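You operate a simulated robot arm through the tools that you are given. There is no shell and no other tool. Be economical: measure what you need, move in short steps, check, and stop when the job is done.

Carry out the task below with a simulated robot arm. There is one attempt and no reset: what you move stays moved.

TASK
Top up the hopper of grey machine four to at least its yellow mark.
Fine: by scoop from the galvanised bin, till the level lamp goes out, and well short of the rim; the scoop goes back. The machine stays off.
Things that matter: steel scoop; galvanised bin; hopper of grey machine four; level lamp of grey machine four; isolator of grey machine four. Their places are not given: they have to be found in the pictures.

It is judged by the outcome, as a careful person would: the job done as asked, and still so three seconds after it is handed in. It fails if anything else is knocked over, pushed out of place, dropped, spilled or broken.

THE ROBOT
A 7-joint arm with a two-finger parallel gripper, fixed in place. Base frame: the origin is at the foot of the arm, x ahead of it, y to its left, z up; the work surface is at about z = 83. Lengths are in cm, angles in rad, forces in N, time in s.
With the tool pointing down near the work surface it reaches from about 24 to 68 cm from the base axis. Its first joint turns from -1.152 to 1.152 rad. Payload 2.4 kg.
Tool frame: the origin (TCP) lies between the finger pads and is the grasp point; the fingertips stand 3 cm ahead of it; z points along the fingers, y is the line along which they close. The gripper opens to 9.4 cm. The fingers are 2.8 cm wide and 1 cm thick; the gripper's body (5 by 9.6 cm) begins 5.5 cm behind the TCP.
Orientation is that of the tool frame in the base frame, as a unit quaternion [x, y, z, w]. With the fingers straight down and closing along the base's y, the tool's x points along the base's -x, its y along +y and its z along -z.

THE INTERFACE
- The arm moves only by the tool servo_tool. Its argument "targets" is a list of rows, each a list of 7 numbers: the shift along the base's x, y, z in cm, then the turn, a rotation vector about the base's x, y, z in degrees, then the finger opening in cm, from 0 to 9.4. In form: [[x, y, z, rx, ry, rz, hand], ...]. A call has 1 to 10 rows; each row is the pose to reach, as a shift and turn from the pose commanded when the call began. A row lasts 0.2 s, in which the tool goes at most 5 cm and 0.15 rad; a call with a longer step from one row to the next is refused whole, and so is a gripper value outside its range. A pose out of reach is approached as far as the arm can. The call stops where the force on the tool passes 40 N (or 10 N more than at its start, if that is more) or the arm is blocked; 0.2 s more then pass. The fingers move at their own pace (about 15.3 cm/s each) and stop on an object; they squeeze with about 27 N. The grip force told is the motor's: it shows also when the fingers shut on nothing. Time passes only in rows, and 0.2 s behind the last, so rows that repeat a pose let the fingers close. It gives the time, the measured TCP pose, the force on the tool (base axes), the opening and the grip force at its end, in the units of the frame above (readings bear some noise), and new pictures: "show" is both (left out), scene, wrist or none.
- Cameras (640 x 400 px; columns grow to the right, rows downward): "scene" is fixed at [5.32, 48.19, 145.92]; the picture's right is [-0.63, -0.78, 0.00], its down [-0.34, 0.28, -0.90] and it looks along [0.70, -0.57, -0.44] (base axes); focal length 317 px, centre (320, 200). "wrist" rides on the gripper at [-3.7, 0, -5.8] in the tool frame; the picture's right is [0.00, -1.00, 0.00], its down [0.97, 0.00, -0.24] and it looks along [0.24, 0.00, 0.97] (tool axes); focal length 218 px, centre (320, 200).
- pixel_to_xyz(camera, pixels): for up to 12 pixels [column, row] of the newest picture of that camera ("zoom" is the newest enlarged one), the place [x, y, z] in the base frame of the surface seen there, good to about 0.3 cm. No time passes.
- inspect(camera, box): a new picture of the part [left, top, right, bottom] of that camera's present view, enlarged. No time passes.
- finish_job(): hands the job in; it is judged then, once.

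Work in short steps. Measure before you move; look again where a grasp or a placing could have gone wrong, and mend it. You have 80 turns and 120 pictures in all, the two below and enlarged ones among them. Open the gripper and draw the arm clear of the work before you hand the job in, unless the task says otherwise; then end with one line.

The tools are called after "Call:" by a JSON object that holds its "fn" and its "kwargs". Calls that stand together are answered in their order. servo_tool: Moves the arm, as the interface text tells. Its arguments: {"type":"object","properties":{"targets":{"type":"array","items":{"type":"array","items":{"type":"number"}}},"show":{"type":"string","enum":["both","scene","wrist","none"]}},"required":["targets"]} The other tools are called the same way: pixel_to_xyz (camera, pixels) gives the place of the surface under pixels of a picture; inspect (camera, box) takes an enlarged picture of a part of a camera's view; finish_job () hands the job in.

At the start:

```text
time_s: 0.0
eef_pos: [42.59, 15.97, 126.51]
tool_rot: [0.001, 1.0, 0.0, 0.0]
contact_force: [-0.1, -0.1, -0.3]
width: 9.43
finger_force: 0.0
```

scene: 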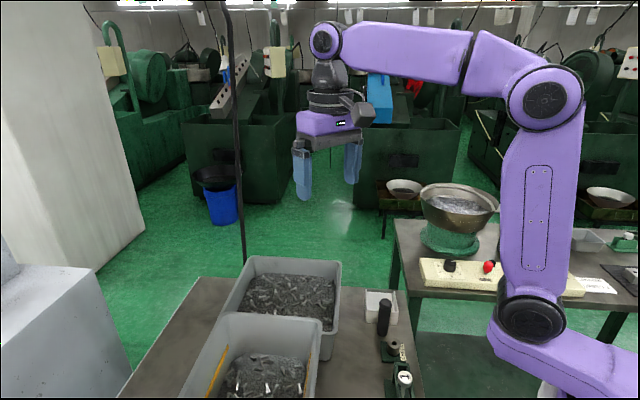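
wrist: 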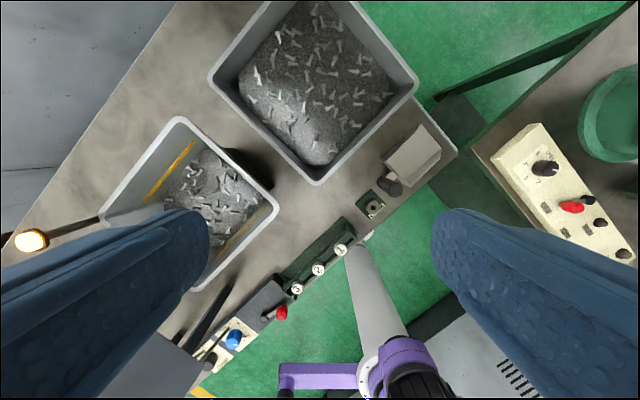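

The wrist view shows two grey bins, one with a yellow mark and a lit lamp at (30,240), and a row of controls. I'll enlarge these areas.

Call:
{"fn": "inspect", "kwargs": {"camera": "wrist", "box": [0, 100, 320, 400]}}

Call:
{"fn": "inspect", "kwargs": {"camera": "scene", "box": [120, 240, 440, 400]}}

Call:
{"fn": "inspect", "kwargs": {"camera": "wrist", "box": [200, 0, 460, 200]}}

```text
1.33 times, centred on (160, 250) of wrist
```

zoom: 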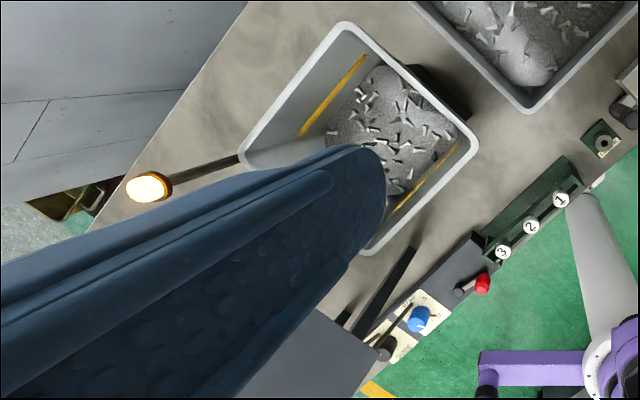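

```text
2.00 times, centred on (280, 320) of scene
```

zoom: 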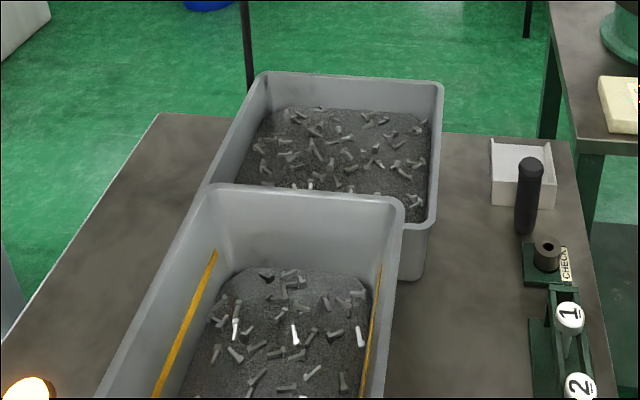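

```text
2.00 times, centred on (330, 100) of wrist
```

zoom: 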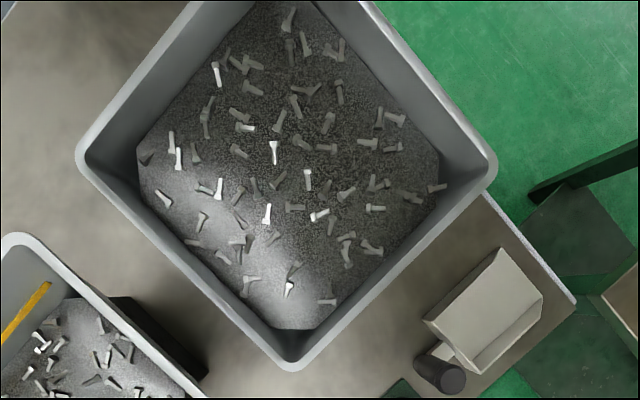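

The scoop appears to be the pan with an upright black handle near (384,315) in scene; the far bin is the source; the near one with yellow lines is the hopper. I'll measure the key points.

Call:
{"fn": "pixel_to_xyz", "kwargs": {"camera": "scene", "pixels": [[384, 302], [384, 318], [382, 352], [368, 292], [395, 293], [396, 341], [367, 315], [380, 305], [393, 358], [405, 398], [403, 340], [350, 330]]}}

Call:
{"fn": "pixel_to_xyz", "kwargs": {"camera": "wrist", "pixels": [[212, 75], [316, 184], [416, 82], [315, 60], [315, 140], [290, 100], [360, 90], [420, 125], [440, 155], [388, 165], [415, 185], [392, 187]]}}

Call:
{"fn": "pixel_to_xyz", "kwargs": {"camera": "wrist", "pixels": [[178, 119], [276, 204], [102, 215], [196, 288], [205, 180], [220, 215], [192, 143], [146, 200], [30, 240], [282, 313], [235, 340], [340, 250]]}}

Call:
{"fn": "pixel_to_xyz", "kwargs": {"camera": "scene", "pixels": [[250, 258], [340, 283], [327, 360], [227, 315], [320, 340], [300, 300], [270, 300], [260, 370], [228, 367], [202, 390], [310, 374], [305, 392]]}}

```text
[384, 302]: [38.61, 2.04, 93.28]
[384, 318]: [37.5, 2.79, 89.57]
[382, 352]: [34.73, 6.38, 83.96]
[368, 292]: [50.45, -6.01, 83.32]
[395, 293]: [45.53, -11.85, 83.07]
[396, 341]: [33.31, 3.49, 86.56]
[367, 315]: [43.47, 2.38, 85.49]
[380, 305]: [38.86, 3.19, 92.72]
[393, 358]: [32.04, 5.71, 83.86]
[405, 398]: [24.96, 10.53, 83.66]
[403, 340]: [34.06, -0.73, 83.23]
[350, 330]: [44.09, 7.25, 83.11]
```

```text
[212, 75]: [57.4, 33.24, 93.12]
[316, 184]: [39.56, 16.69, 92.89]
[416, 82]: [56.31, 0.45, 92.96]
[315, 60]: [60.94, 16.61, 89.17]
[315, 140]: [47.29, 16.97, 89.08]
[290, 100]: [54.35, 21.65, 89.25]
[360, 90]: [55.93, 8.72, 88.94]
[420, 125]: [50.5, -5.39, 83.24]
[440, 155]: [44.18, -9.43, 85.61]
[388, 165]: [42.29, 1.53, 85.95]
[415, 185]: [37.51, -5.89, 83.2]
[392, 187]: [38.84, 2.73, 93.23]
```

```text
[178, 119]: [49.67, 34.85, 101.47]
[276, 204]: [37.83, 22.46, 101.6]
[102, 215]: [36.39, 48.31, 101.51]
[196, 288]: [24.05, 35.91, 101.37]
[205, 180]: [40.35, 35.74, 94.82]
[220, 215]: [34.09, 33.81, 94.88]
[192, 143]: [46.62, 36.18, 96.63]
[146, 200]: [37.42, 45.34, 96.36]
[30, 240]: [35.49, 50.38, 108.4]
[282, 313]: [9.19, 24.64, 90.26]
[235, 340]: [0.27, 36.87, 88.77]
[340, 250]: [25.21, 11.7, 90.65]
```

```text
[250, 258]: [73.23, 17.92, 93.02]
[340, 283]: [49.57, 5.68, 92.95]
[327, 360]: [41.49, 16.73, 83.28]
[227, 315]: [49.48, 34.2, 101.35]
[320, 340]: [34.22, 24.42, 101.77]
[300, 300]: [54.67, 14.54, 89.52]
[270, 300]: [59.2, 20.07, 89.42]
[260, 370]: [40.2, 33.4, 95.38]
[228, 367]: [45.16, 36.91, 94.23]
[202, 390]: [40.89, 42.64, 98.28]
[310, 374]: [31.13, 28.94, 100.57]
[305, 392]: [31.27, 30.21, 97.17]
```

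I'll move above the scoop for a close look at its handle and pan.

Call:
{"fn": "servo_tool", "kwargs": {"targets": [[-1, -4, -3, 0, 0, 0, 9.4], [-2, -8, -6, 0, 0, 0, 9.4], [-3, -12, -9, 0, 0, 0, 9.4], [-4, -16, -11, 0, 0, 0, 9.4], [-4, -18, -12, 0, 0, 0, 9.4]]}}

Call:
{"fn": "inspect", "kwargs": {"camera": "wrist", "box": [200, 60, 440, 260]}}

Call:
{"fn": "inspect", "kwargs": {"camera": "scene", "box": [330, 270, 430, 370]}}

```text
refused: row 1 steps farther than a row can; nothing moved
```

```text
2.00 times, centred on (320, 160) of wrist
```

zoom: 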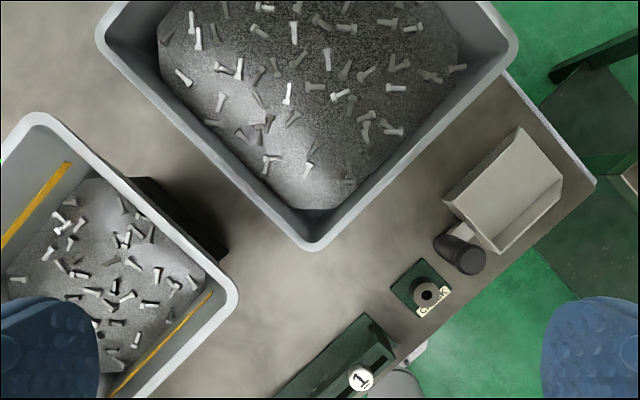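

```text
4.00 times, centred on (380, 320) of scene
```

zoom: 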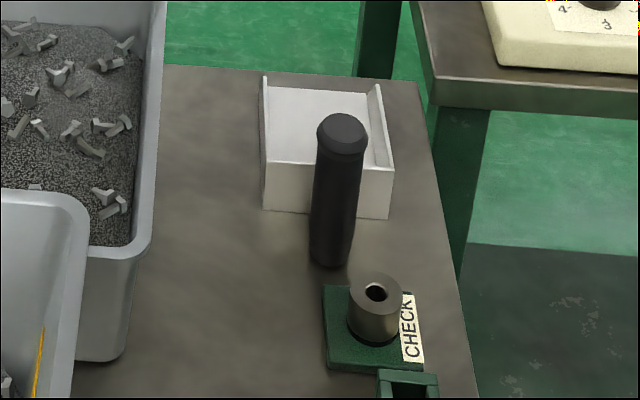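

The scoop pan opens toward (+x,−y) with an upright handle at its back. Row was slightly too long; using shorter steps.

Call:
{"fn": "servo_tool", "kwargs": {"targets": [[-1, -3.5, -2.5, 0, 0, 0, 9.4], [-2, -7, -5, 0, 0, 0, 9.4], [-3, -10.5, -7.5, 0, 0, 0, 9.4], [-4, -14, -10, 0, 0, 0, 9.4], [-5, -17, -12, 0, 0, 0, 9.4]]}}

Call:
{"fn": "inspect", "kwargs": {"camera": "wrist", "box": [220, 60, 460, 260]}}

```text
time_s: 1.2
eef_pos: [37.94, -1.18, 114.47]
tool_rot: [0.0, 1.0, -0.001, 0.0]
contact_force: [-0.5, -0.8, 0.2]
width: 9.38
finger_force: 0.0
```

scene: 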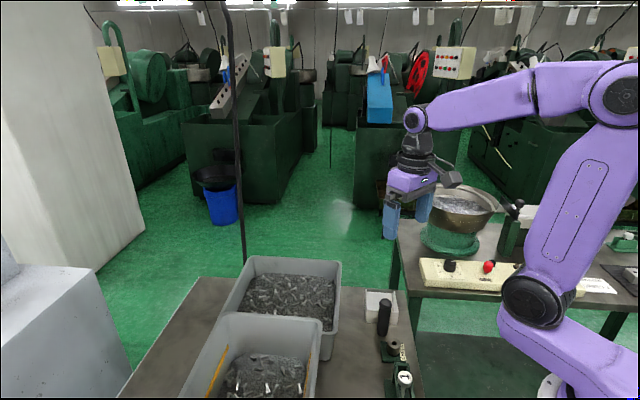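
wrist: 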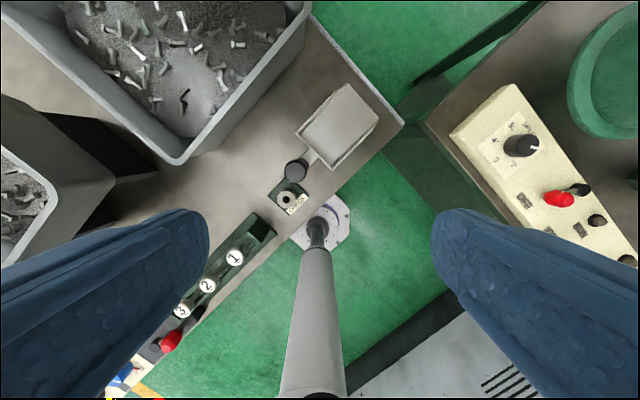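

```text
2.00 times, centred on (340, 160) of wrist
```

zoom: 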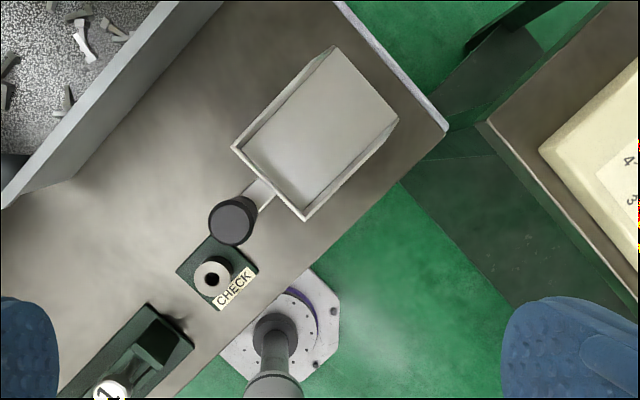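

Now the scoop is in plain view; I'll measure its handle, bar, walls and mouth.

Call:
{"fn": "pixel_to_xyz", "kwargs": {"camera": "zoom", "pixels": [[232, 218], [232, 198], [212, 225], [262, 193], [235, 148], [304, 217], [334, 50], [397, 120], [320, 135], [275, 180], [345, 165], [285, 95]]}}

Call:
{"fn": "pixel_to_xyz", "kwargs": {"camera": "scene", "pixels": [[384, 302], [385, 312], [383, 325], [382, 334], [375, 316], [390, 318], [396, 318], [397, 323]]}}

```text
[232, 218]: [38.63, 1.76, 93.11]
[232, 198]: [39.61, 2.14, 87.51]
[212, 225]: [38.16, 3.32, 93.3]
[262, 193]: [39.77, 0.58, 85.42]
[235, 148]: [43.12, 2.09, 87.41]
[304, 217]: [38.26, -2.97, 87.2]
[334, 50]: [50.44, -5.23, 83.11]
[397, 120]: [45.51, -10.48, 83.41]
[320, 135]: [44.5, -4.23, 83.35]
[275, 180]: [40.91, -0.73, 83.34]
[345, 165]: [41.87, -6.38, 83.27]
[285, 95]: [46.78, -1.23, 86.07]
```

```text
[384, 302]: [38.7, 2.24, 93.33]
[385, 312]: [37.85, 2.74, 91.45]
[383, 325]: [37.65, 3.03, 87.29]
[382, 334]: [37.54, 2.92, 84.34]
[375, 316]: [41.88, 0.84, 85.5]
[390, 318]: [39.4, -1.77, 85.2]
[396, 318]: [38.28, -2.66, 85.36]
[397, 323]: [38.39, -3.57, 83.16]
```

Handle axis ≈ (38.6, 2.0), top z 93.3; the pan points along d=(0.71,−0.71). I'll yaw 45° so the fingers close along d, and come above the handle.

Call:
{"fn": "servo_tool", "kwargs": {"targets": [[0.2, 0.5, -2, 0, 0, 7.5, 9.4], [0.4, 1, -4, 0, 0, 15, 8], [0.6, 1.5, -6, 0, 0, 22.5, 6], [0.8, 2, -8, 0, 0, 30, 5.5], [1, 2.5, -10, 0, 0, 37.5, 5.5], [1, 3, -12, 0, 0, 45, 5.5], [1, 3, -14, 0, 0, 45, 5.5]]}}

Call:
{"fn": "inspect", "kwargs": {"camera": "scene", "box": [330, 250, 450, 370]}}

```text
time_s: 2.8
eef_pos: [38.8, 2.08, 100.52]
tool_rot: [-0.384, 0.924, 0.0, 0.0]
contact_force: [-0.6, 0.5, 0.2]
width: 5.5
finger_force: 0.1
```

scene: 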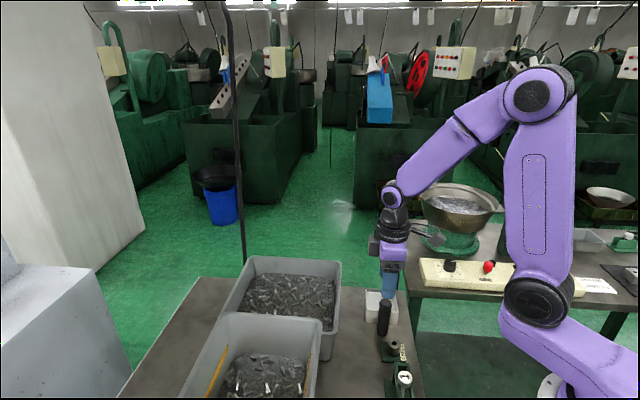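
wrist: 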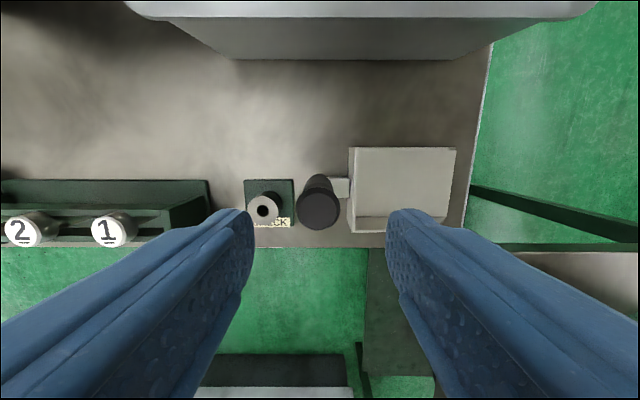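

```text
3.33 times, centred on (390, 310) of scene
```

zoom: 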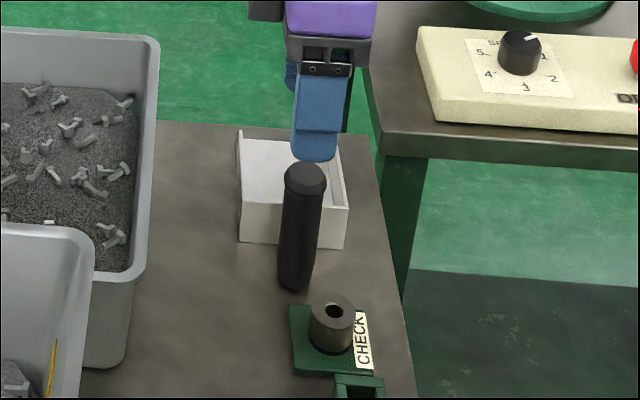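

The handle is centred in the wrist view at column 319. Check its axis once more before descending.

Call:
{"fn": "pixel_to_xyz", "kwargs": {"camera": "wrist", "pixels": [[319, 208], [300, 208], [338, 208], [319, 226], [319, 192], [352, 150], [352, 225], [262, 208]]}}

```text
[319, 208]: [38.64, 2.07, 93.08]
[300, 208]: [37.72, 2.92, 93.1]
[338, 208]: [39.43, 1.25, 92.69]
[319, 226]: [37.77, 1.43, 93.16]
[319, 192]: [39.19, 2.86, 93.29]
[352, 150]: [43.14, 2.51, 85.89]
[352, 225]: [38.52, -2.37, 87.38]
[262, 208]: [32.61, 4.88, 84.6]
```

Axis (38.55, 2.1) confirmed. Descend and close on the handle.

Call:
{"fn": "servo_tool", "kwargs": {"targets": [[0, 0, -3, 0, 0, 0, 5.5], [-0.1, 0, -6, 0, 0, 0, 5.5], [-0.1, 0, -8.5, 0, 0, 0, 5.5], [-0.1, 0, -9.8, 0, 0, 0, 5.5], [-0.1, 0, -9.8, 0, 0, 0, 0], [-0.1, 0, -9.8, 0, 0, 0, 0], [-0.1, 0, -9.8, 0, 0, 0, 0]]}}

```text
time_s: 4.4
eef_pos: [38.5, 1.86, 90.63]
tool_rot: [-0.382, 0.924, 0.0, 0.001]
contact_force: [-1.5, 0.9, -0.1]
width: 2.88
finger_force: 26.8
```

scene: 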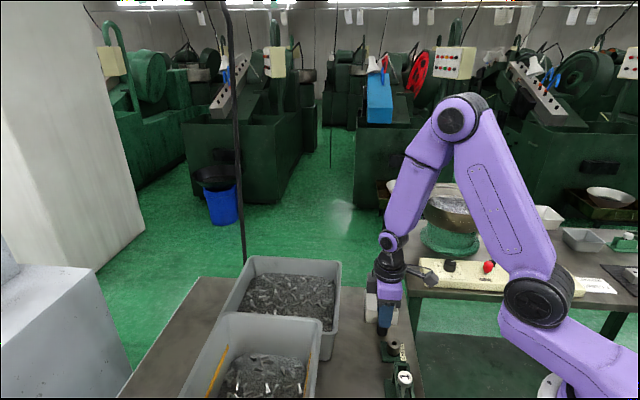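
wrist: 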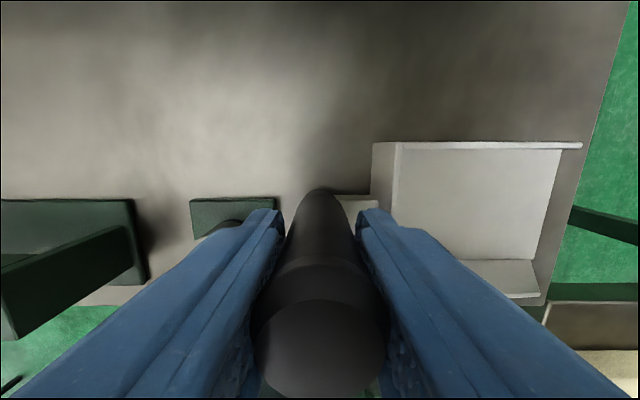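

Firm grip (2.88 cm). Lift the scoop straight up and check it hangs true.

Call:
{"fn": "servo_tool", "kwargs": {"targets": [[0, 0, 2, 0, 0, 0, 0], [0, 0, 5, 0, 0, 0, 0], [0, 0, 9, 0, 0, 0, 0], [0, 0, 13, 0, 0, 0, 0], [0, 0, 17, 0, 0, 0, 0], [0, 0, 19.3, 0, 0, 0, 0]]}}

```text
time_s: 5.8
eef_pos: [38.64, 1.81, 109.94]
tool_rot: [-0.383, 0.924, 0.0, 0.0]
contact_force: [0.5, 0.4, 1.0]
width: 0.0
finger_force: 26.8
```

scene: 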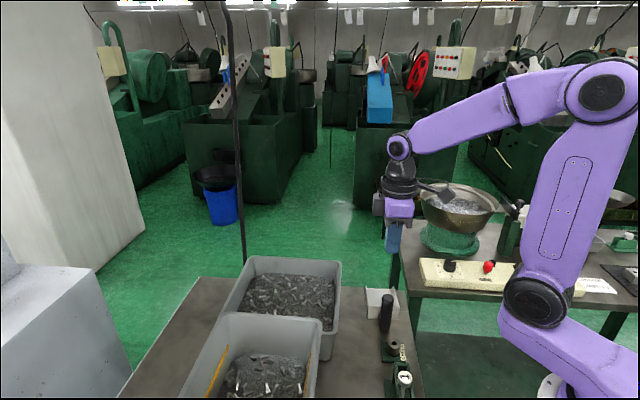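
wrist: 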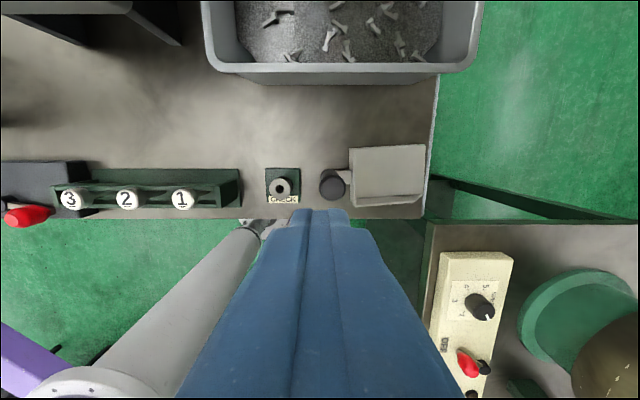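

The handle slipped out of the grip; the scoop remains on the table. Look closely at the handle's state.

Call:
{"fn": "inspect", "kwargs": {"camera": "wrist", "box": [230, 110, 450, 240]}}

Call:
{"fn": "inspect", "kwargs": {"camera": "scene", "box": [350, 275, 420, 365]}}

Call:
{"fn": "pixel_to_xyz", "kwargs": {"camera": "wrist", "pixels": [[331, 188], [350, 150], [350, 206], [424, 145], [424, 200], [345, 178], [331, 172]]}}

Call:
{"fn": "pixel_to_xyz", "kwargs": {"camera": "scene", "pixels": [[386, 296], [386, 303], [385, 310], [385, 318], [384, 326], [384, 332]]}}

```text
2.91 times, centred on (340, 175) of wrist
```

zoom: 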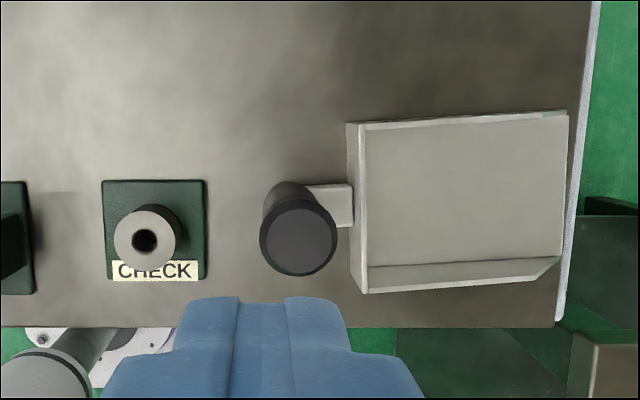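

```text
4.44 times, centred on (385, 320) of scene
```

zoom: 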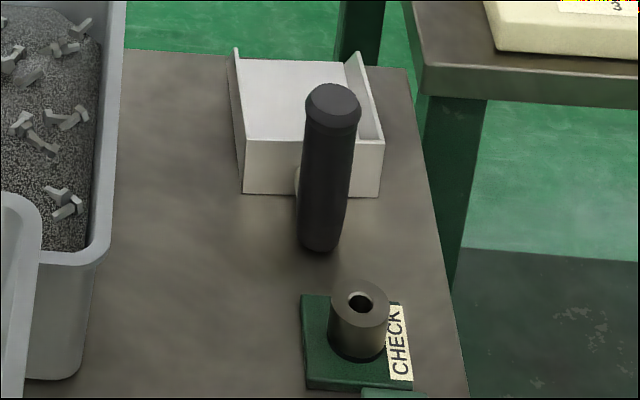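

```text
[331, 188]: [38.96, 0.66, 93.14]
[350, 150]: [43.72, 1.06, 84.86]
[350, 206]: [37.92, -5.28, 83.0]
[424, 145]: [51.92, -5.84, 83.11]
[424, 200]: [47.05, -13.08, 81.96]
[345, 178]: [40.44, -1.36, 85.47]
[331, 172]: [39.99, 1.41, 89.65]
```

```text
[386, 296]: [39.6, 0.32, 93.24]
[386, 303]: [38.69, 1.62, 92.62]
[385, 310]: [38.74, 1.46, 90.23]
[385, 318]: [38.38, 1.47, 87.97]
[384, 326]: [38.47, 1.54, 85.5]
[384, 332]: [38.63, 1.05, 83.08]
```

The scoop slid ~1.3 cm and yawed ~4° but stands upright. I'll realign above it, then grip deeper and lift much more gently.

Call:
{"fn": "servo_tool", "kwargs": {"targets": [[0.2, -0.4, -3, 0, 0, 1.5, 4.5], [0.5, -1.2, -6, 0, 0, 3.5, 4.5], [0.5, -1.2, -10, 0, 0, 3.5, 4.5]], "show": "wrist"}}

Call:
{"fn": "inspect", "kwargs": {"camera": "wrist", "box": [220, 110, 480, 260]}}

Call:
{"fn": "pixel_to_xyz", "kwargs": {"camera": "wrist", "pixels": [[300, 208], [310, 208], [320, 208], [330, 208], [319, 226], [319, 192]]}}

```text
time_s: 6.6
eef_pos: [39.12, 0.58, 100.06]
tool_rot: [-0.411, 0.912, 0.0, 0.0]
contact_force: [-0.3, -0.1, 0.6]
width: 4.47
finger_force: 0.0
```

wrist: 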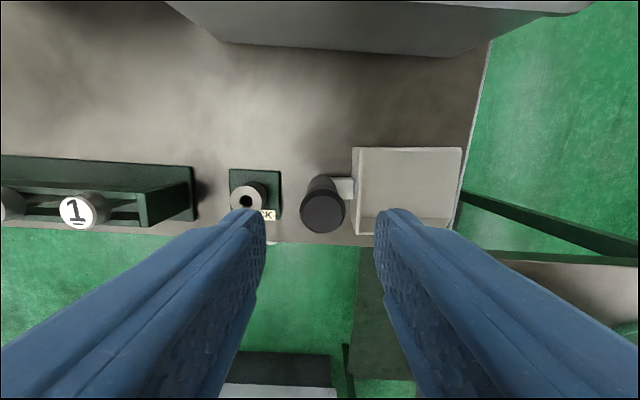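

```text
2.46 times, centred on (350, 185) of wrist
```

zoom: 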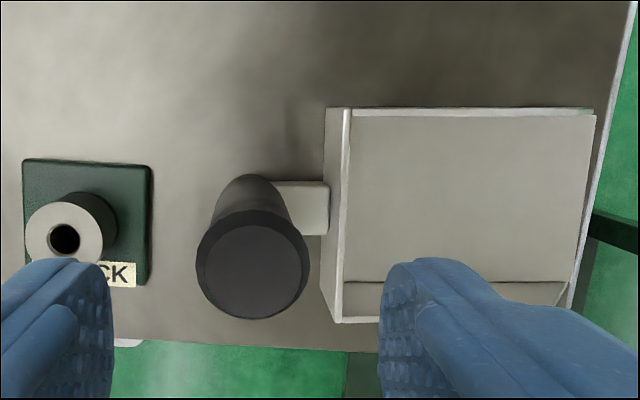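

```text
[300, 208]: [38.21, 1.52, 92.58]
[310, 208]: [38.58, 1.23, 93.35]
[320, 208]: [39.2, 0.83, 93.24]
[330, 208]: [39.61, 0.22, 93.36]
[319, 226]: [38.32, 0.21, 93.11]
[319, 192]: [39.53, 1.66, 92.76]
```

Handle centre ≈ (39.1, 0.7), aligned. Descend to TCP z≈89 with a narrow opening so the front finger clears the pan's back wall.

Call:
{"fn": "servo_tool", "kwargs": {"targets": [[0.1, 0, -3, 0, 0, 0, 3.9], [0.1, 0, -6, 0, 0, 0, 3.8], [0.1, 0, -8, 0, 0, 0, 3.8], [0.1, 0, -9.5, 0, 0, 0, 3.8], [0.1, 0, -10.3, 0, 0, 0, 3.8], [0.1, 0, -10.9, 0, 0, 0, 3.8]]}}

Call:
{"fn": "inspect", "kwargs": {"camera": "scene", "box": [340, 250, 430, 360]}}

```text
time_s: 8.0
eef_pos: [39.15, 0.7, 88.91]
tool_rot: [-0.411, 0.911, -0.001, 0.0]
contact_force: [0.3, 0.7, 0.1]
width: 3.82
finger_force: 0.0
```

scene: 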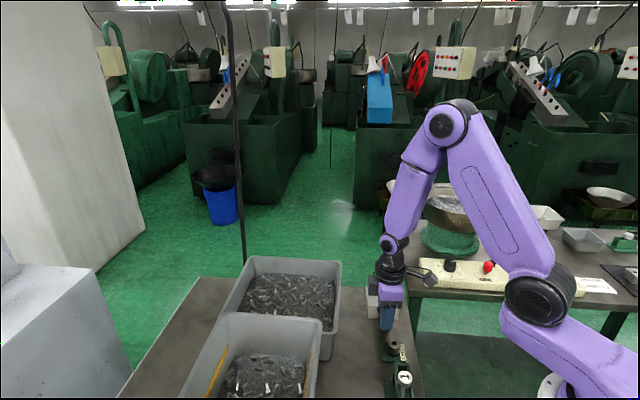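
wrist: 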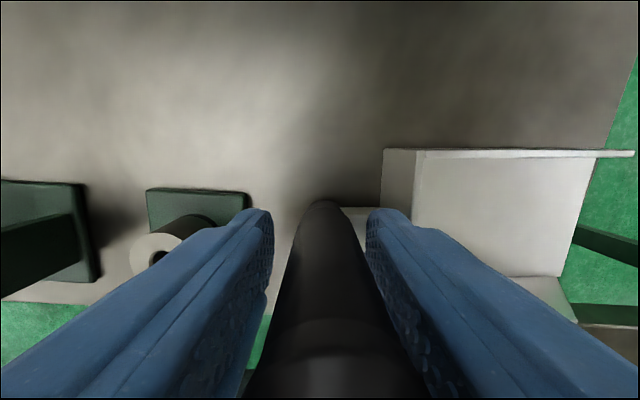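

```text
3.64 times, centred on (385, 305) of scene
```

zoom: 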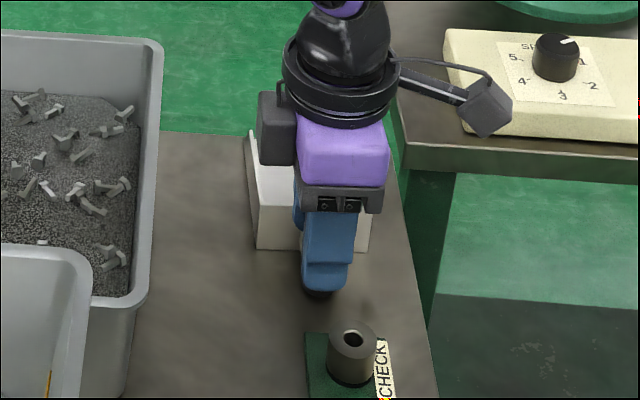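

Clear of the wall. Close, hold, and lift just 1 cm slowly.

Call:
{"fn": "servo_tool", "kwargs": {"targets": [[0, 0, 0, 0, 0, 0, 0], [0, 0, 0, 0, 0, 0, 0], [0, 0, 0, 0, 0, 0, 0], [0, 0, 0.2, 0, 0, 0, 0], [0, 0, 0.4, 0, 0, 0, 0], [0, 0, 0.7, 0, 0, 0, 0], [0, 0, 1, 0, 0, 0, 0]]}}

```text
time_s: 9.6
eef_pos: [39.15, 0.67, 90.21]
tool_rot: [-0.411, 0.912, 0.0, 0.0]
contact_force: [0.7, 1.0, -2.0]
width: 2.9
finger_force: 27.6
```

scene: 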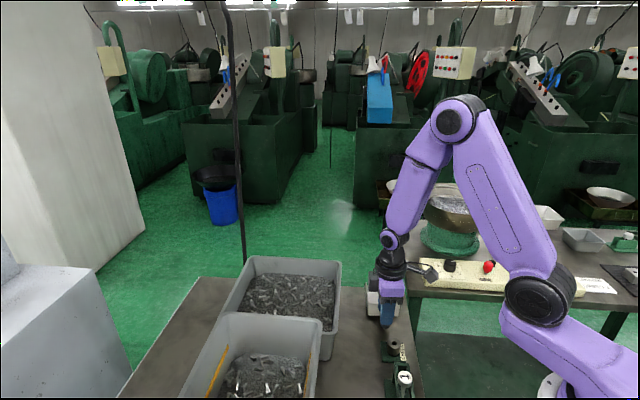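
wrist: 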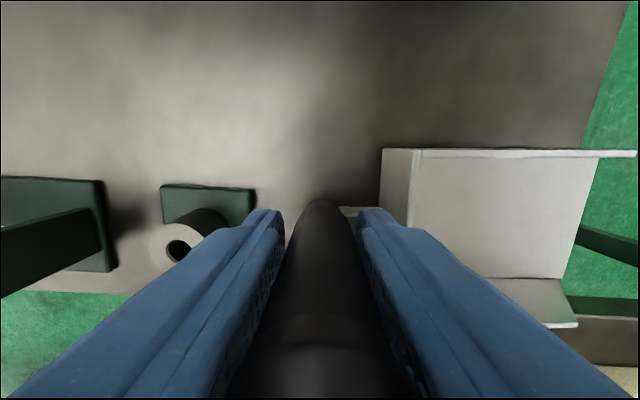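

The scoop weighs ~2 N and appears to be lifting with the gripper. Lift further, slowly.

Call:
{"fn": "servo_tool", "kwargs": {"targets": [[0, 0, 0.5, 0, 0, 0, 0], [0, 0, 1.2, 0, 0, 0, 0], [0, 0, 2, 0, 0, 0, 0], [0, 0, 3, 0, 0, 0, 0], [0, 0, 4, 0, 0, 0, 0]]}}

Call:
{"fn": "inspect", "kwargs": {"camera": "scene", "box": [340, 230, 430, 350]}}

```text
time_s: 10.8
eef_pos: [39.04, 0.75, 94.1]
tool_rot: [-0.411, 0.911, 0.0, 0.0]
contact_force: [0.0, 0.2, -1.6]
width: 2.91
finger_force: 27.1
```

scene: 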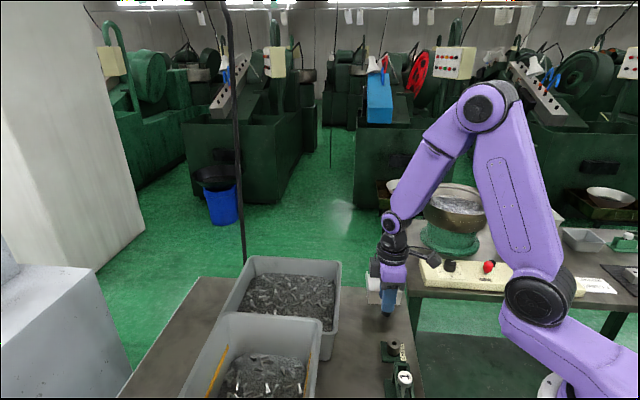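
wrist: 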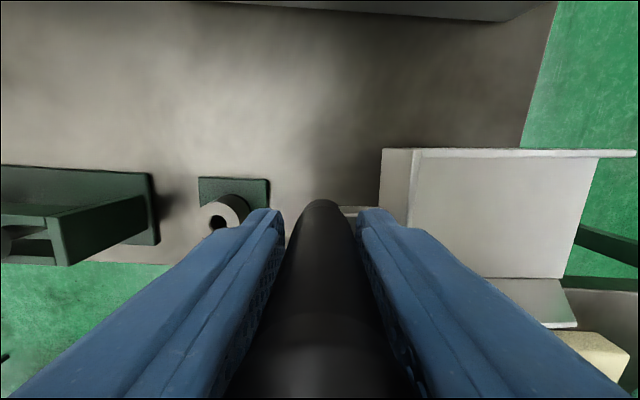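

```text
3.33 times, centred on (385, 290) of scene
```

zoom: 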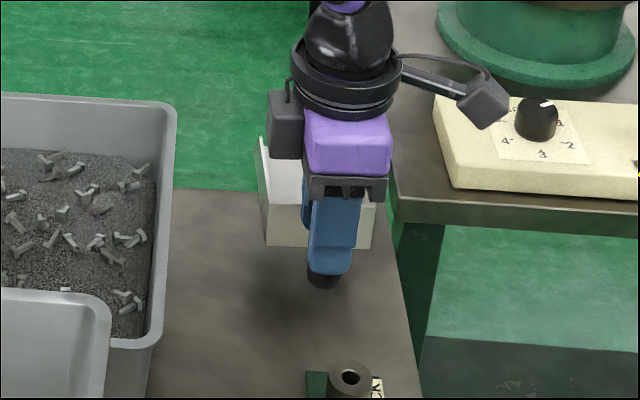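

The scoop is held securely and level. Raise it to clear the rims.

Call:
{"fn": "servo_tool", "kwargs": {"targets": [[0, 0, 1.5, 0, 0, 0, 0], [0, 0, 4, 0, 0, -1, 0], [0, 0, 7, 0, 0, -2, 0], [0, 0, 10, 0, 0, -3, 0], [0, 0, 13, 0, 0, -3.5, 0], [0, 0, 13.9, 0, 0, -3.5, 0], [0.7, 1.9, 13.9, 0, 0, -3.5, 0], [1.7, 4.5, 13.9, 0, 0, -3.5, 0], [2.8, 7.2, 13.9, 0, 0, -3.5, 0], [3.7, 9.5, 13.9, 0, 0, -3.5, 0]], "show": "none"}}

Call:
{"fn": "servo_tool", "kwargs": {"targets": [[0.8, 2, 0, 0, 0, 0, 0], [1.8, 4.6, 0, 0, 0, 0, 0], [2.9, 7.4, 0, 0, 0, 0, 0], [4, 10, 0, 0, 0, 0, 0], [5, 12.6, 0, 0, 0, 0, 0]]}}

```text
time_s: 13.0
eef_pos: [42.85, 10.16, 108.04]
tool_rot: [-0.383, 0.924, 0.0, -0.001]
contact_force: [0.7, -0.6, -2.1]
width: 2.89
finger_force: 27.3
```

```text
time_s: 14.2
eef_pos: [47.85, 22.58, 107.97]
tool_rot: [-0.382, 0.924, 0.0, -0.001]
contact_force: [-0.4, 0.5, -2.4]
width: 2.87
finger_force: 27.4
```

scene: 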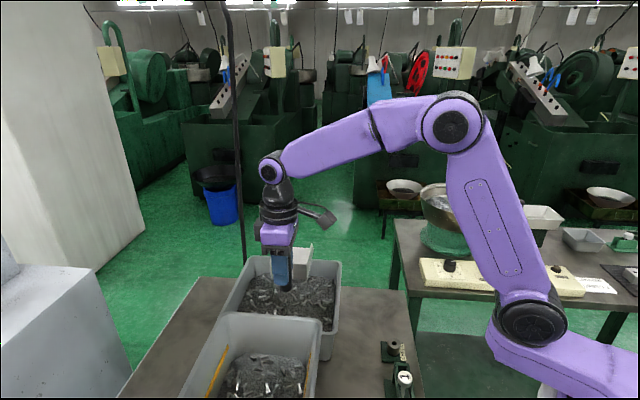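
wrist: 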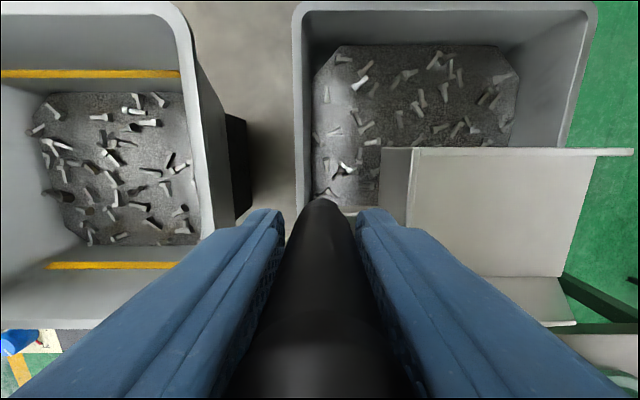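

Over the bin's rear edge as planned. Pitch the mouth down 30° and lower to just above the surface (z≈89).

Call:
{"fn": "servo_tool", "kwargs": {"targets": [[0, 0, 0, 4.9, 4.9, 0, 0], [0, 0, 0, 10.2, 10.2, 0, 0], [0, 0, 0, 15.5, 15.5, 0, 0], [0, 0, -1, 21.2, 21.2, 0, 0], [0, 0, -3, 21.2, 21.2, 0, 0], [0, 0, -5.5, 21.2, 21.2, 0, 0]]}}

Call:
{"fn": "inspect", "kwargs": {"camera": "scene", "box": [200, 220, 360, 360]}}

```text
time_s: 15.6
eef_pos: [48.08, 22.75, 102.3]
tool_rot: [-0.37, 0.892, 0.239, -0.1]
contact_force: [0.3, -0.9, -1.4]
width: 2.88
finger_force: 27.3
```

scene: 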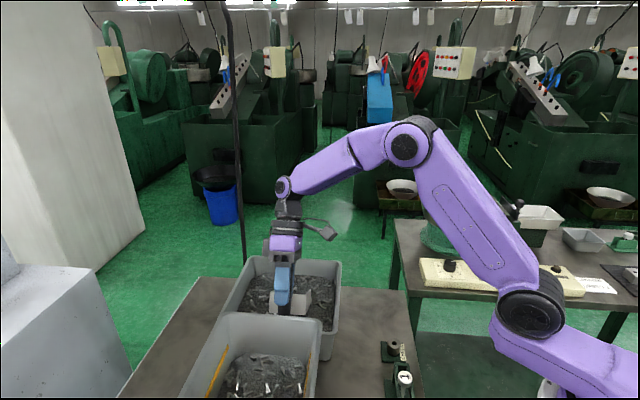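
wrist: 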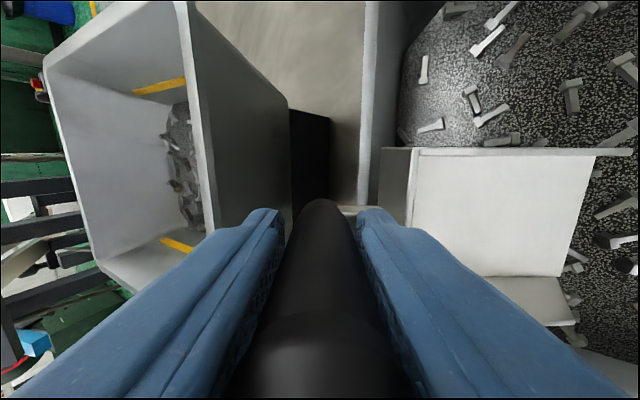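

```text
2.86 times, centred on (280, 290) of scene
```

zoom: 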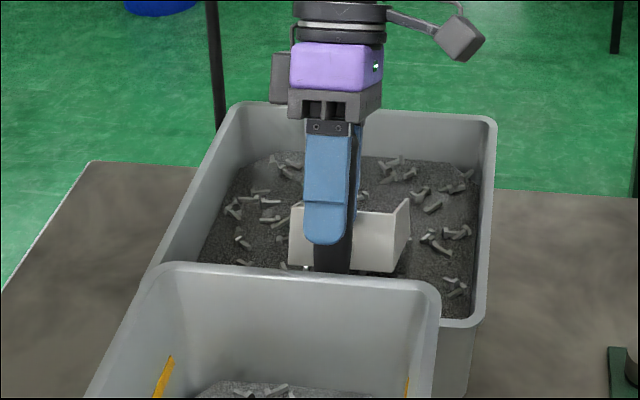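

Verify where the pan's mouth edge is relative to the material before digging.

Call:
{"fn": "pixel_to_xyz", "kwargs": {"camera": "wrist", "pixels": [[580, 170], [560, 270], [500, 210], [415, 215], [605, 200], [430, 100], [365, 100], [205, 100]]}}

```text
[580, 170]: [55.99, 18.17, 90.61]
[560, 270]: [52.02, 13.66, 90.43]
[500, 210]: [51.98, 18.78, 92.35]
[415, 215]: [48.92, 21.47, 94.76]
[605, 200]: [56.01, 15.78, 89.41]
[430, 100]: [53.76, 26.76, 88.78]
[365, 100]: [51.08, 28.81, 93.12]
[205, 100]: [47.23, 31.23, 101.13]
```

Mouth at d≈26.8, z≈90.5, as planned. Now plough in ~4 cm deep, forward 6 cm, then level and lift slightly.

Call:
{"fn": "servo_tool", "kwargs": {"targets": [[0.7, -0.7, -1.7, 0, 0, 0, 0], [1.77, -1.77, -3.3, 0, 0, 0, 0], [3.18, -3.18, -3.7, 0, 0, 0, 0], [4.6, -4.6, -3.7, 0, 0, 0, 0], [4.24, -4.24, -4.77, -5.3, -5.3, 0, 0], [3.68, -3.68, -5.7, -10.6, -10.6, 0, 0], [3.32, -3.32, -6.6, -15.9, -15.9, 0, 0], [2.83, -2.83, -7.5, -21.2, -21.2, 0, 0], [2.65, -2.65, -7.0, -24.75, -24.75, 0, 0], [2.65, -2.65, -5, -24.75, -24.75, 0, 0]]}}

Call:
{"fn": "inspect", "kwargs": {"camera": "wrist", "box": [260, 60, 640, 360]}}

```text
time_s: 17.8
eef_pos: [50.49, 20.05, 97.36]
tool_rot: [-0.382, 0.923, -0.041, 0.017]
contact_force: [-0.3, 0.1, -10.0]
width: 2.89
finger_force: 26.8
```

scene: 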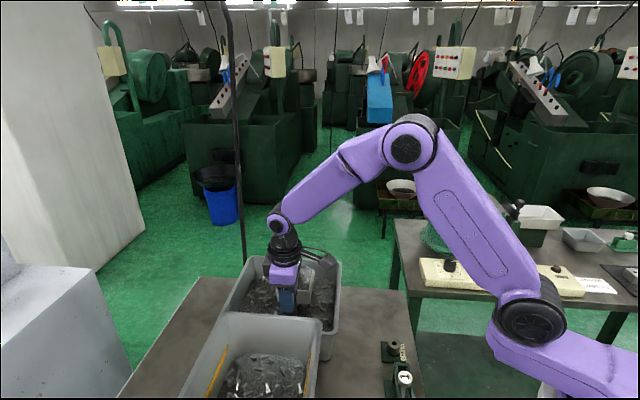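
wrist: 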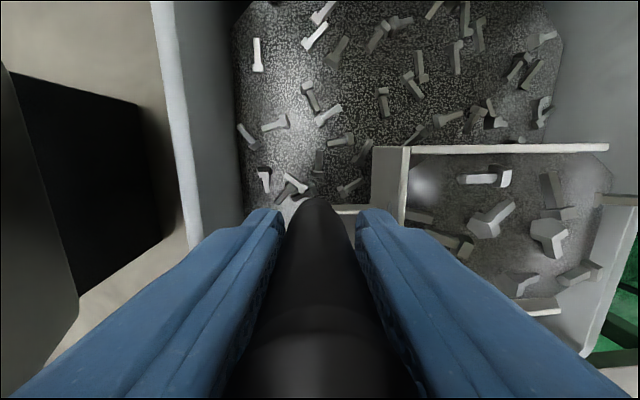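

```text
1.33 times, centred on (450, 210) of wrist
```

zoom: 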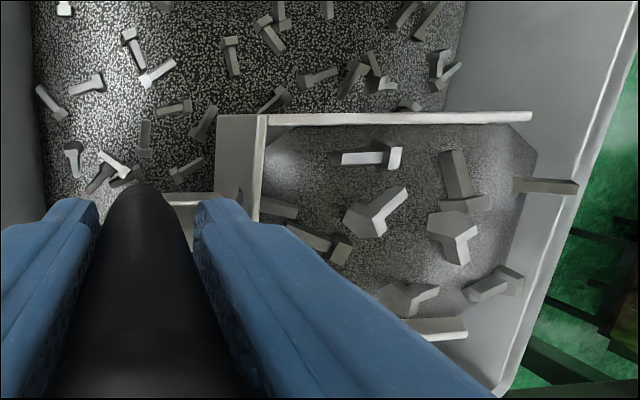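

Excellent load (~8 N). One bolt overhangs the lip at the right, so I'll tip the pan back a further 8° while still over the bin, then lift straight up and look.

Call:
{"fn": "servo_tool", "kwargs": {"targets": [[0, 0, 0.5, -2.8, -2.8, 0, 0], [0, 0, 1, -5.6, -5.6, 0, 0], [0, 0, 2, -5.6, -5.6, 0, 0], [0, 0, 4, -5.6, -5.6, 0, 0], [0, 0, 6.5, -5.6, -5.6, 0, 0], [0, 0, 9, -5.6, -5.6, 0, 0], [0, 0, 11.5, -5.6, -5.6, 0, 0], [0, 0, 13.5, -5.6, -5.6, 0, 0], [0, 0, 14, -5.6, -5.6, 0, 0]]}}

```text
time_s: 19.8
eef_pos: [50.63, 20.2, 111.51]
tool_rot: [-0.381, 0.918, -0.104, 0.043]
contact_force: [0.3, -0.6, -9.8]
width: 2.89
finger_force: 27.1
```

scene: 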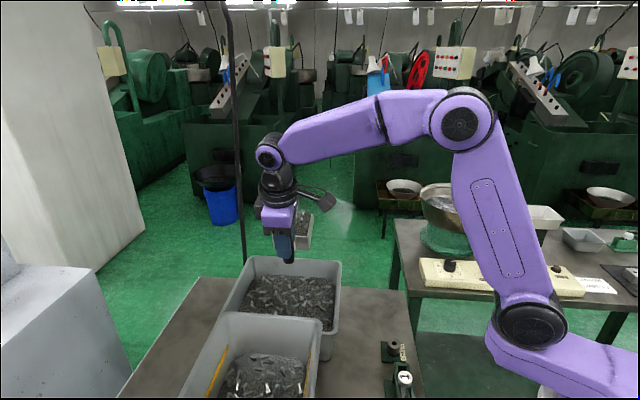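
wrist: 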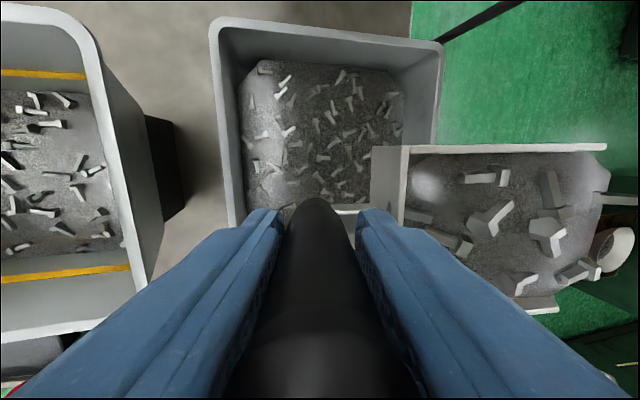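

Load secure. Slide across to over the hopper (handle to d≈−5.5), keeping height.

Call:
{"fn": "servo_tool", "kwargs": {"targets": [[-0.7, 0.8, 0, 0, 0, 0, 0], [-2.2, 2.4, 0, 0, 0, 0, 0], [-4.4, 4.7, 0, 0, 0, 0, 0], [-6.8, 7.3, 0, 0, 0, 0, 0], [-9.2, 9.9, 0, 0, 0, 0, 0], [-11.6, 12.5, 0, 0, 0, 0, 0], [-14, 15.1, 0, 0, 0, 0, 0], [-16.2, 17.4, 0, 0, 0, 0, 0], [-17.6, 18.9, 0, 0, 0, 0, 0], [-18.3, 19.7, 0, 0, 0, 0, 0]]}}

```text
time_s: 22.0
eef_pos: [32.09, 40.05, 111.48]
tool_rot: [-0.381, 0.918, -0.105, 0.043]
contact_force: [0.4, -0.8, -10.5]
width: 2.87
finger_force: 27.1
```

scene: 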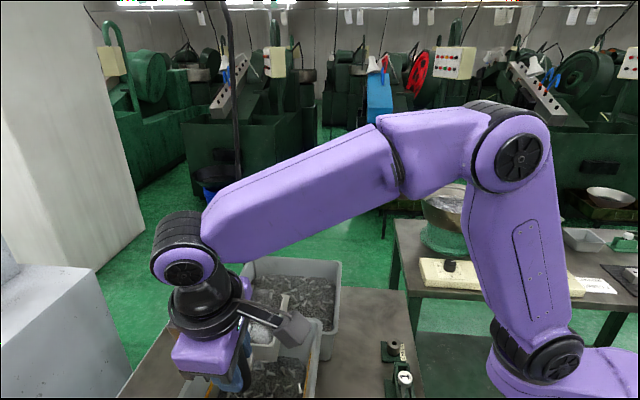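
wrist: 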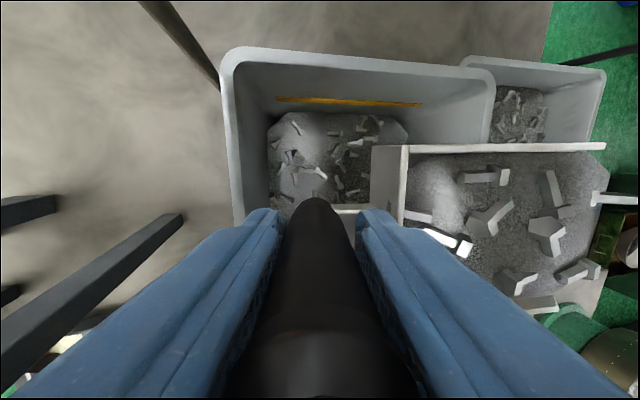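

Mouth is over the hopper's far-side interior. Begin tipping to 35°, bringing the lip over the hopper's middle just above rim height.

Call:
{"fn": "servo_tool", "kwargs": {"targets": [[-0.4, 0.4, 0, 5.66, 5.66, 0, 0], [-0.57, 0.57, -0.1, 11.3, 11.3, 0, 0], [-0.57, 0.57, -0.3, 17, 17, 0, 0], [-0.35, 0.35, 0.3, 22.6, 22.6, 0, 0], [0.35, -0.35, 0.75, 28.3, 28.3, 0, 0], [1.13, -1.13, 2, 33.9, 33.9, 0, 0]]}}

```text
time_s: 23.4
eef_pos: [33.29, 38.76, 113.54]
tool_rot: [-0.365, 0.881, 0.279, -0.116]
contact_force: [-0.3, -0.4, -8.9]
width: 2.85
finger_force: 27.0
```

scene: 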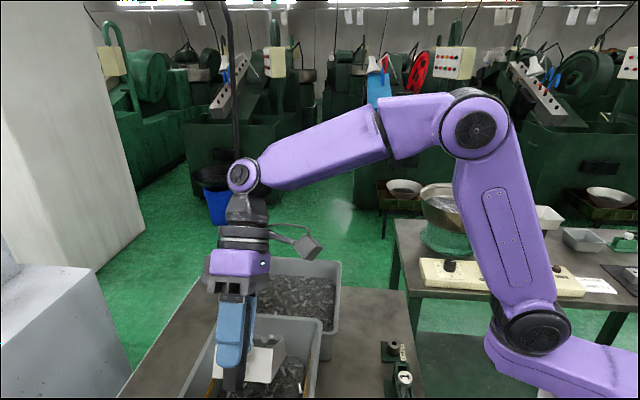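
wrist: 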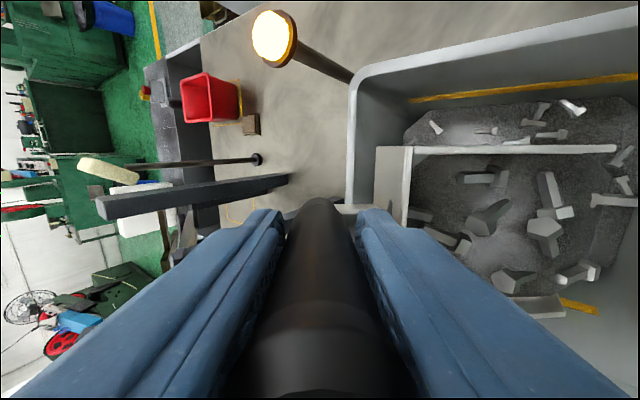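

Starting to flow (−10.5→−8.9 N). Continue tipping to ~59°.

Call:
{"fn": "servo_tool", "kwargs": {"targets": [[0.45, -0.45, 0.45, 2.8, 2.8, 0, 0], [0.9, -0.9, 0.9, 5.66, 5.66, 0, 0], [1.45, -1.45, 1.3, 8.5, 8.5, 0, 0], [2, -2, 1.7, 11.3, 11.3, 0, 0], [2.5, -2.5, 1.9, 14.1, 14.1, 0, 0], [3.05, -3.05, 2.1, 17, 17, 0, 0], [3.05, -3.05, 2.1, 17, 17, 0, 0], [3.05, -3.05, 2.1, 17, 17, 0, 0]]}}

```text
time_s: 25.2
eef_pos: [36.46, 35.62, 115.58]
tool_rot: [-0.333, 0.804, 0.455, -0.189]
contact_force: [1.3, 0.1, -3.2]
width: 2.84
finger_force: 27.2
```

scene: 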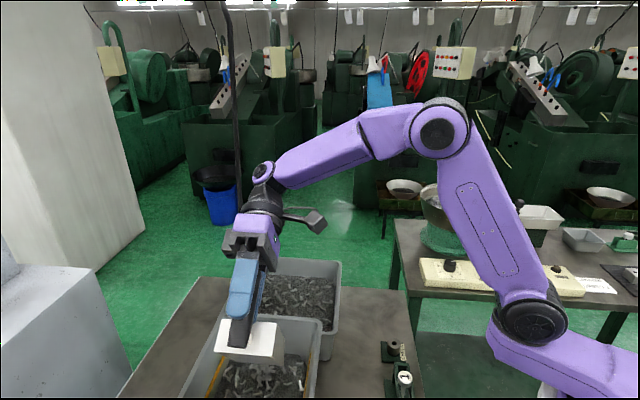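
wrist: 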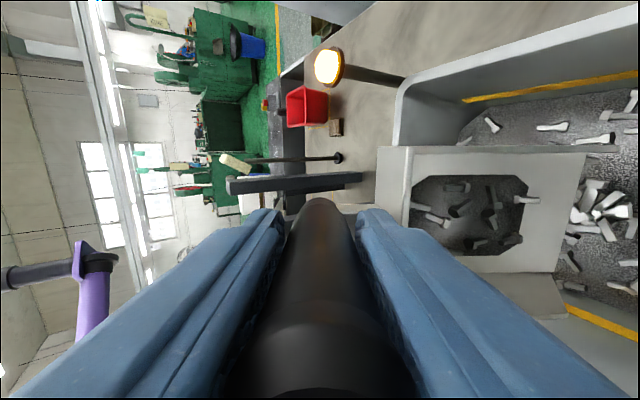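

Most has poured; lamp still lit. Tip to ~72° to empty the remainder.

Call:
{"fn": "servo_tool", "kwargs": {"targets": [[0.7, -0.7, 0.1, 3.1, 3.1, 0, 0], [1.3, -1.3, 0.2, 6.2, 6.2, 0, 0], [2, -2, 0.2, 9.2, 9.2, 0, 0], [2, -2, 0.2, 9.2, 9.2, 0, 0], [2, -2, 0.2, 9.2, 9.2, 0, 0]]}}

Call:
{"fn": "pixel_to_xyz", "kwargs": {"camera": "scene", "pixels": [[300, 365], [290, 375], [260, 380], [240, 385], [300, 392], [310, 372], [218, 370], [210, 385], [230, 380], [306, 388]]}}

```text
time_s: 26.4
eef_pos: [38.35, 33.62, 115.72]
tool_rot: [-0.309, 0.747, 0.544, -0.226]
contact_force: [-0.1, -0.9, -1.4]
width: 2.87
finger_force: 26.9
```

scene: 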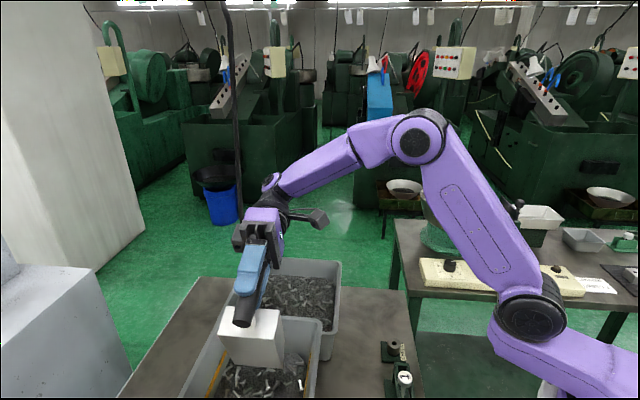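
wrist: 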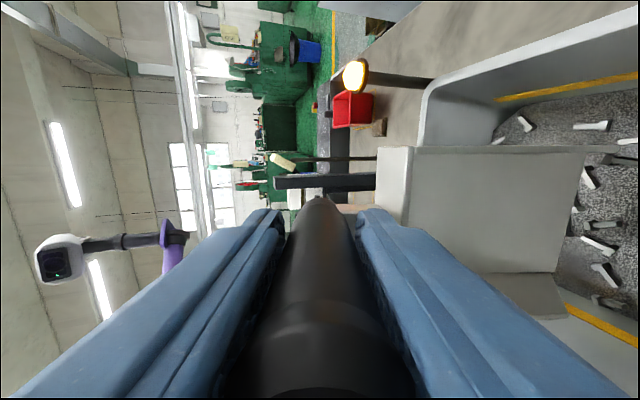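

```text
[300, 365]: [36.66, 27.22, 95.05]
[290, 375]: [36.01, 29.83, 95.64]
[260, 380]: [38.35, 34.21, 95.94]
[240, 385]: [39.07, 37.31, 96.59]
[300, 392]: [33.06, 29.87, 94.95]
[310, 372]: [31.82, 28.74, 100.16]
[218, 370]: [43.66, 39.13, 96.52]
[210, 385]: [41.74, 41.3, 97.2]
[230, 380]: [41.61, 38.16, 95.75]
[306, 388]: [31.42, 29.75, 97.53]
```

Scoop empty, load delivered. Return above the bin at a fresh strip (l≈56), untipping to 30° on the way, high above the rims.

Call:
{"fn": "servo_tool", "kwargs": {"targets": [[0, 0, 1.5, -4.95, -4.95, 0, 0], [0, 0, 3, -9.9, -9.9, 0, 0], [0.5, -0.25, 4, -14.85, -14.85, 0, 0], [3, -1.5, 4, -19.8, -19.8, 0, 0], [6, -2.9, 4, -24.75, -24.75, 0, 0], [9, -4.3, 4, -29.7, -29.7, 0, 0], [11.5, -5.5, 2, -29.7, -29.7, 0, 0], [13.2, -6.4, -1.5, -29.7, -29.7, 0, 0], [13.73, -6.58, -5.5, -29.7, -29.7, 0, 0], [13.73, -6.58, -9.5, -29.7, -29.7, 0, 0]]}}

Call:
{"fn": "inspect", "kwargs": {"camera": "scene", "box": [180, 240, 360, 400]}}

```text
time_s: 28.6
eef_pos: [52.33, 27.18, 106.28]
tool_rot: [-0.37, 0.892, 0.239, -0.1]
contact_force: [0.2, 0.4, -1.5]
width: 2.88
finger_force: 26.8
```

scene: 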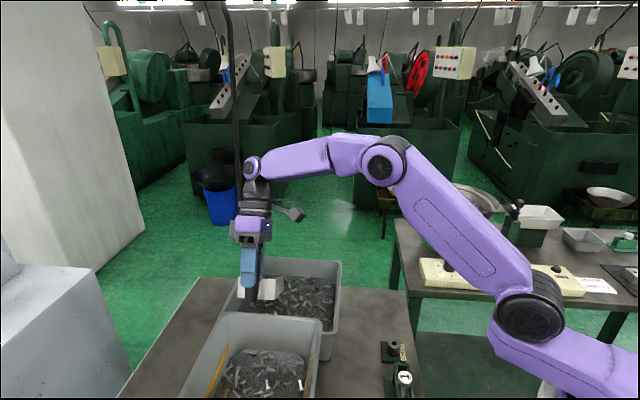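
wrist: 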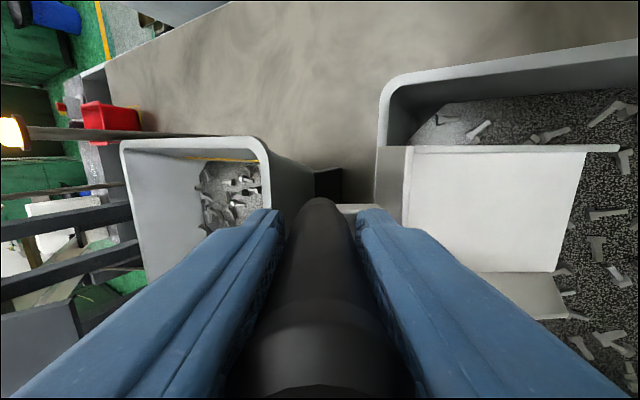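

```text
2.50 times, centred on (270, 320) of scene
```

zoom: 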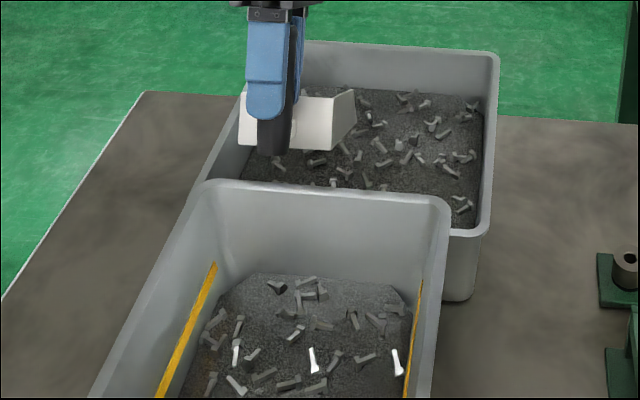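

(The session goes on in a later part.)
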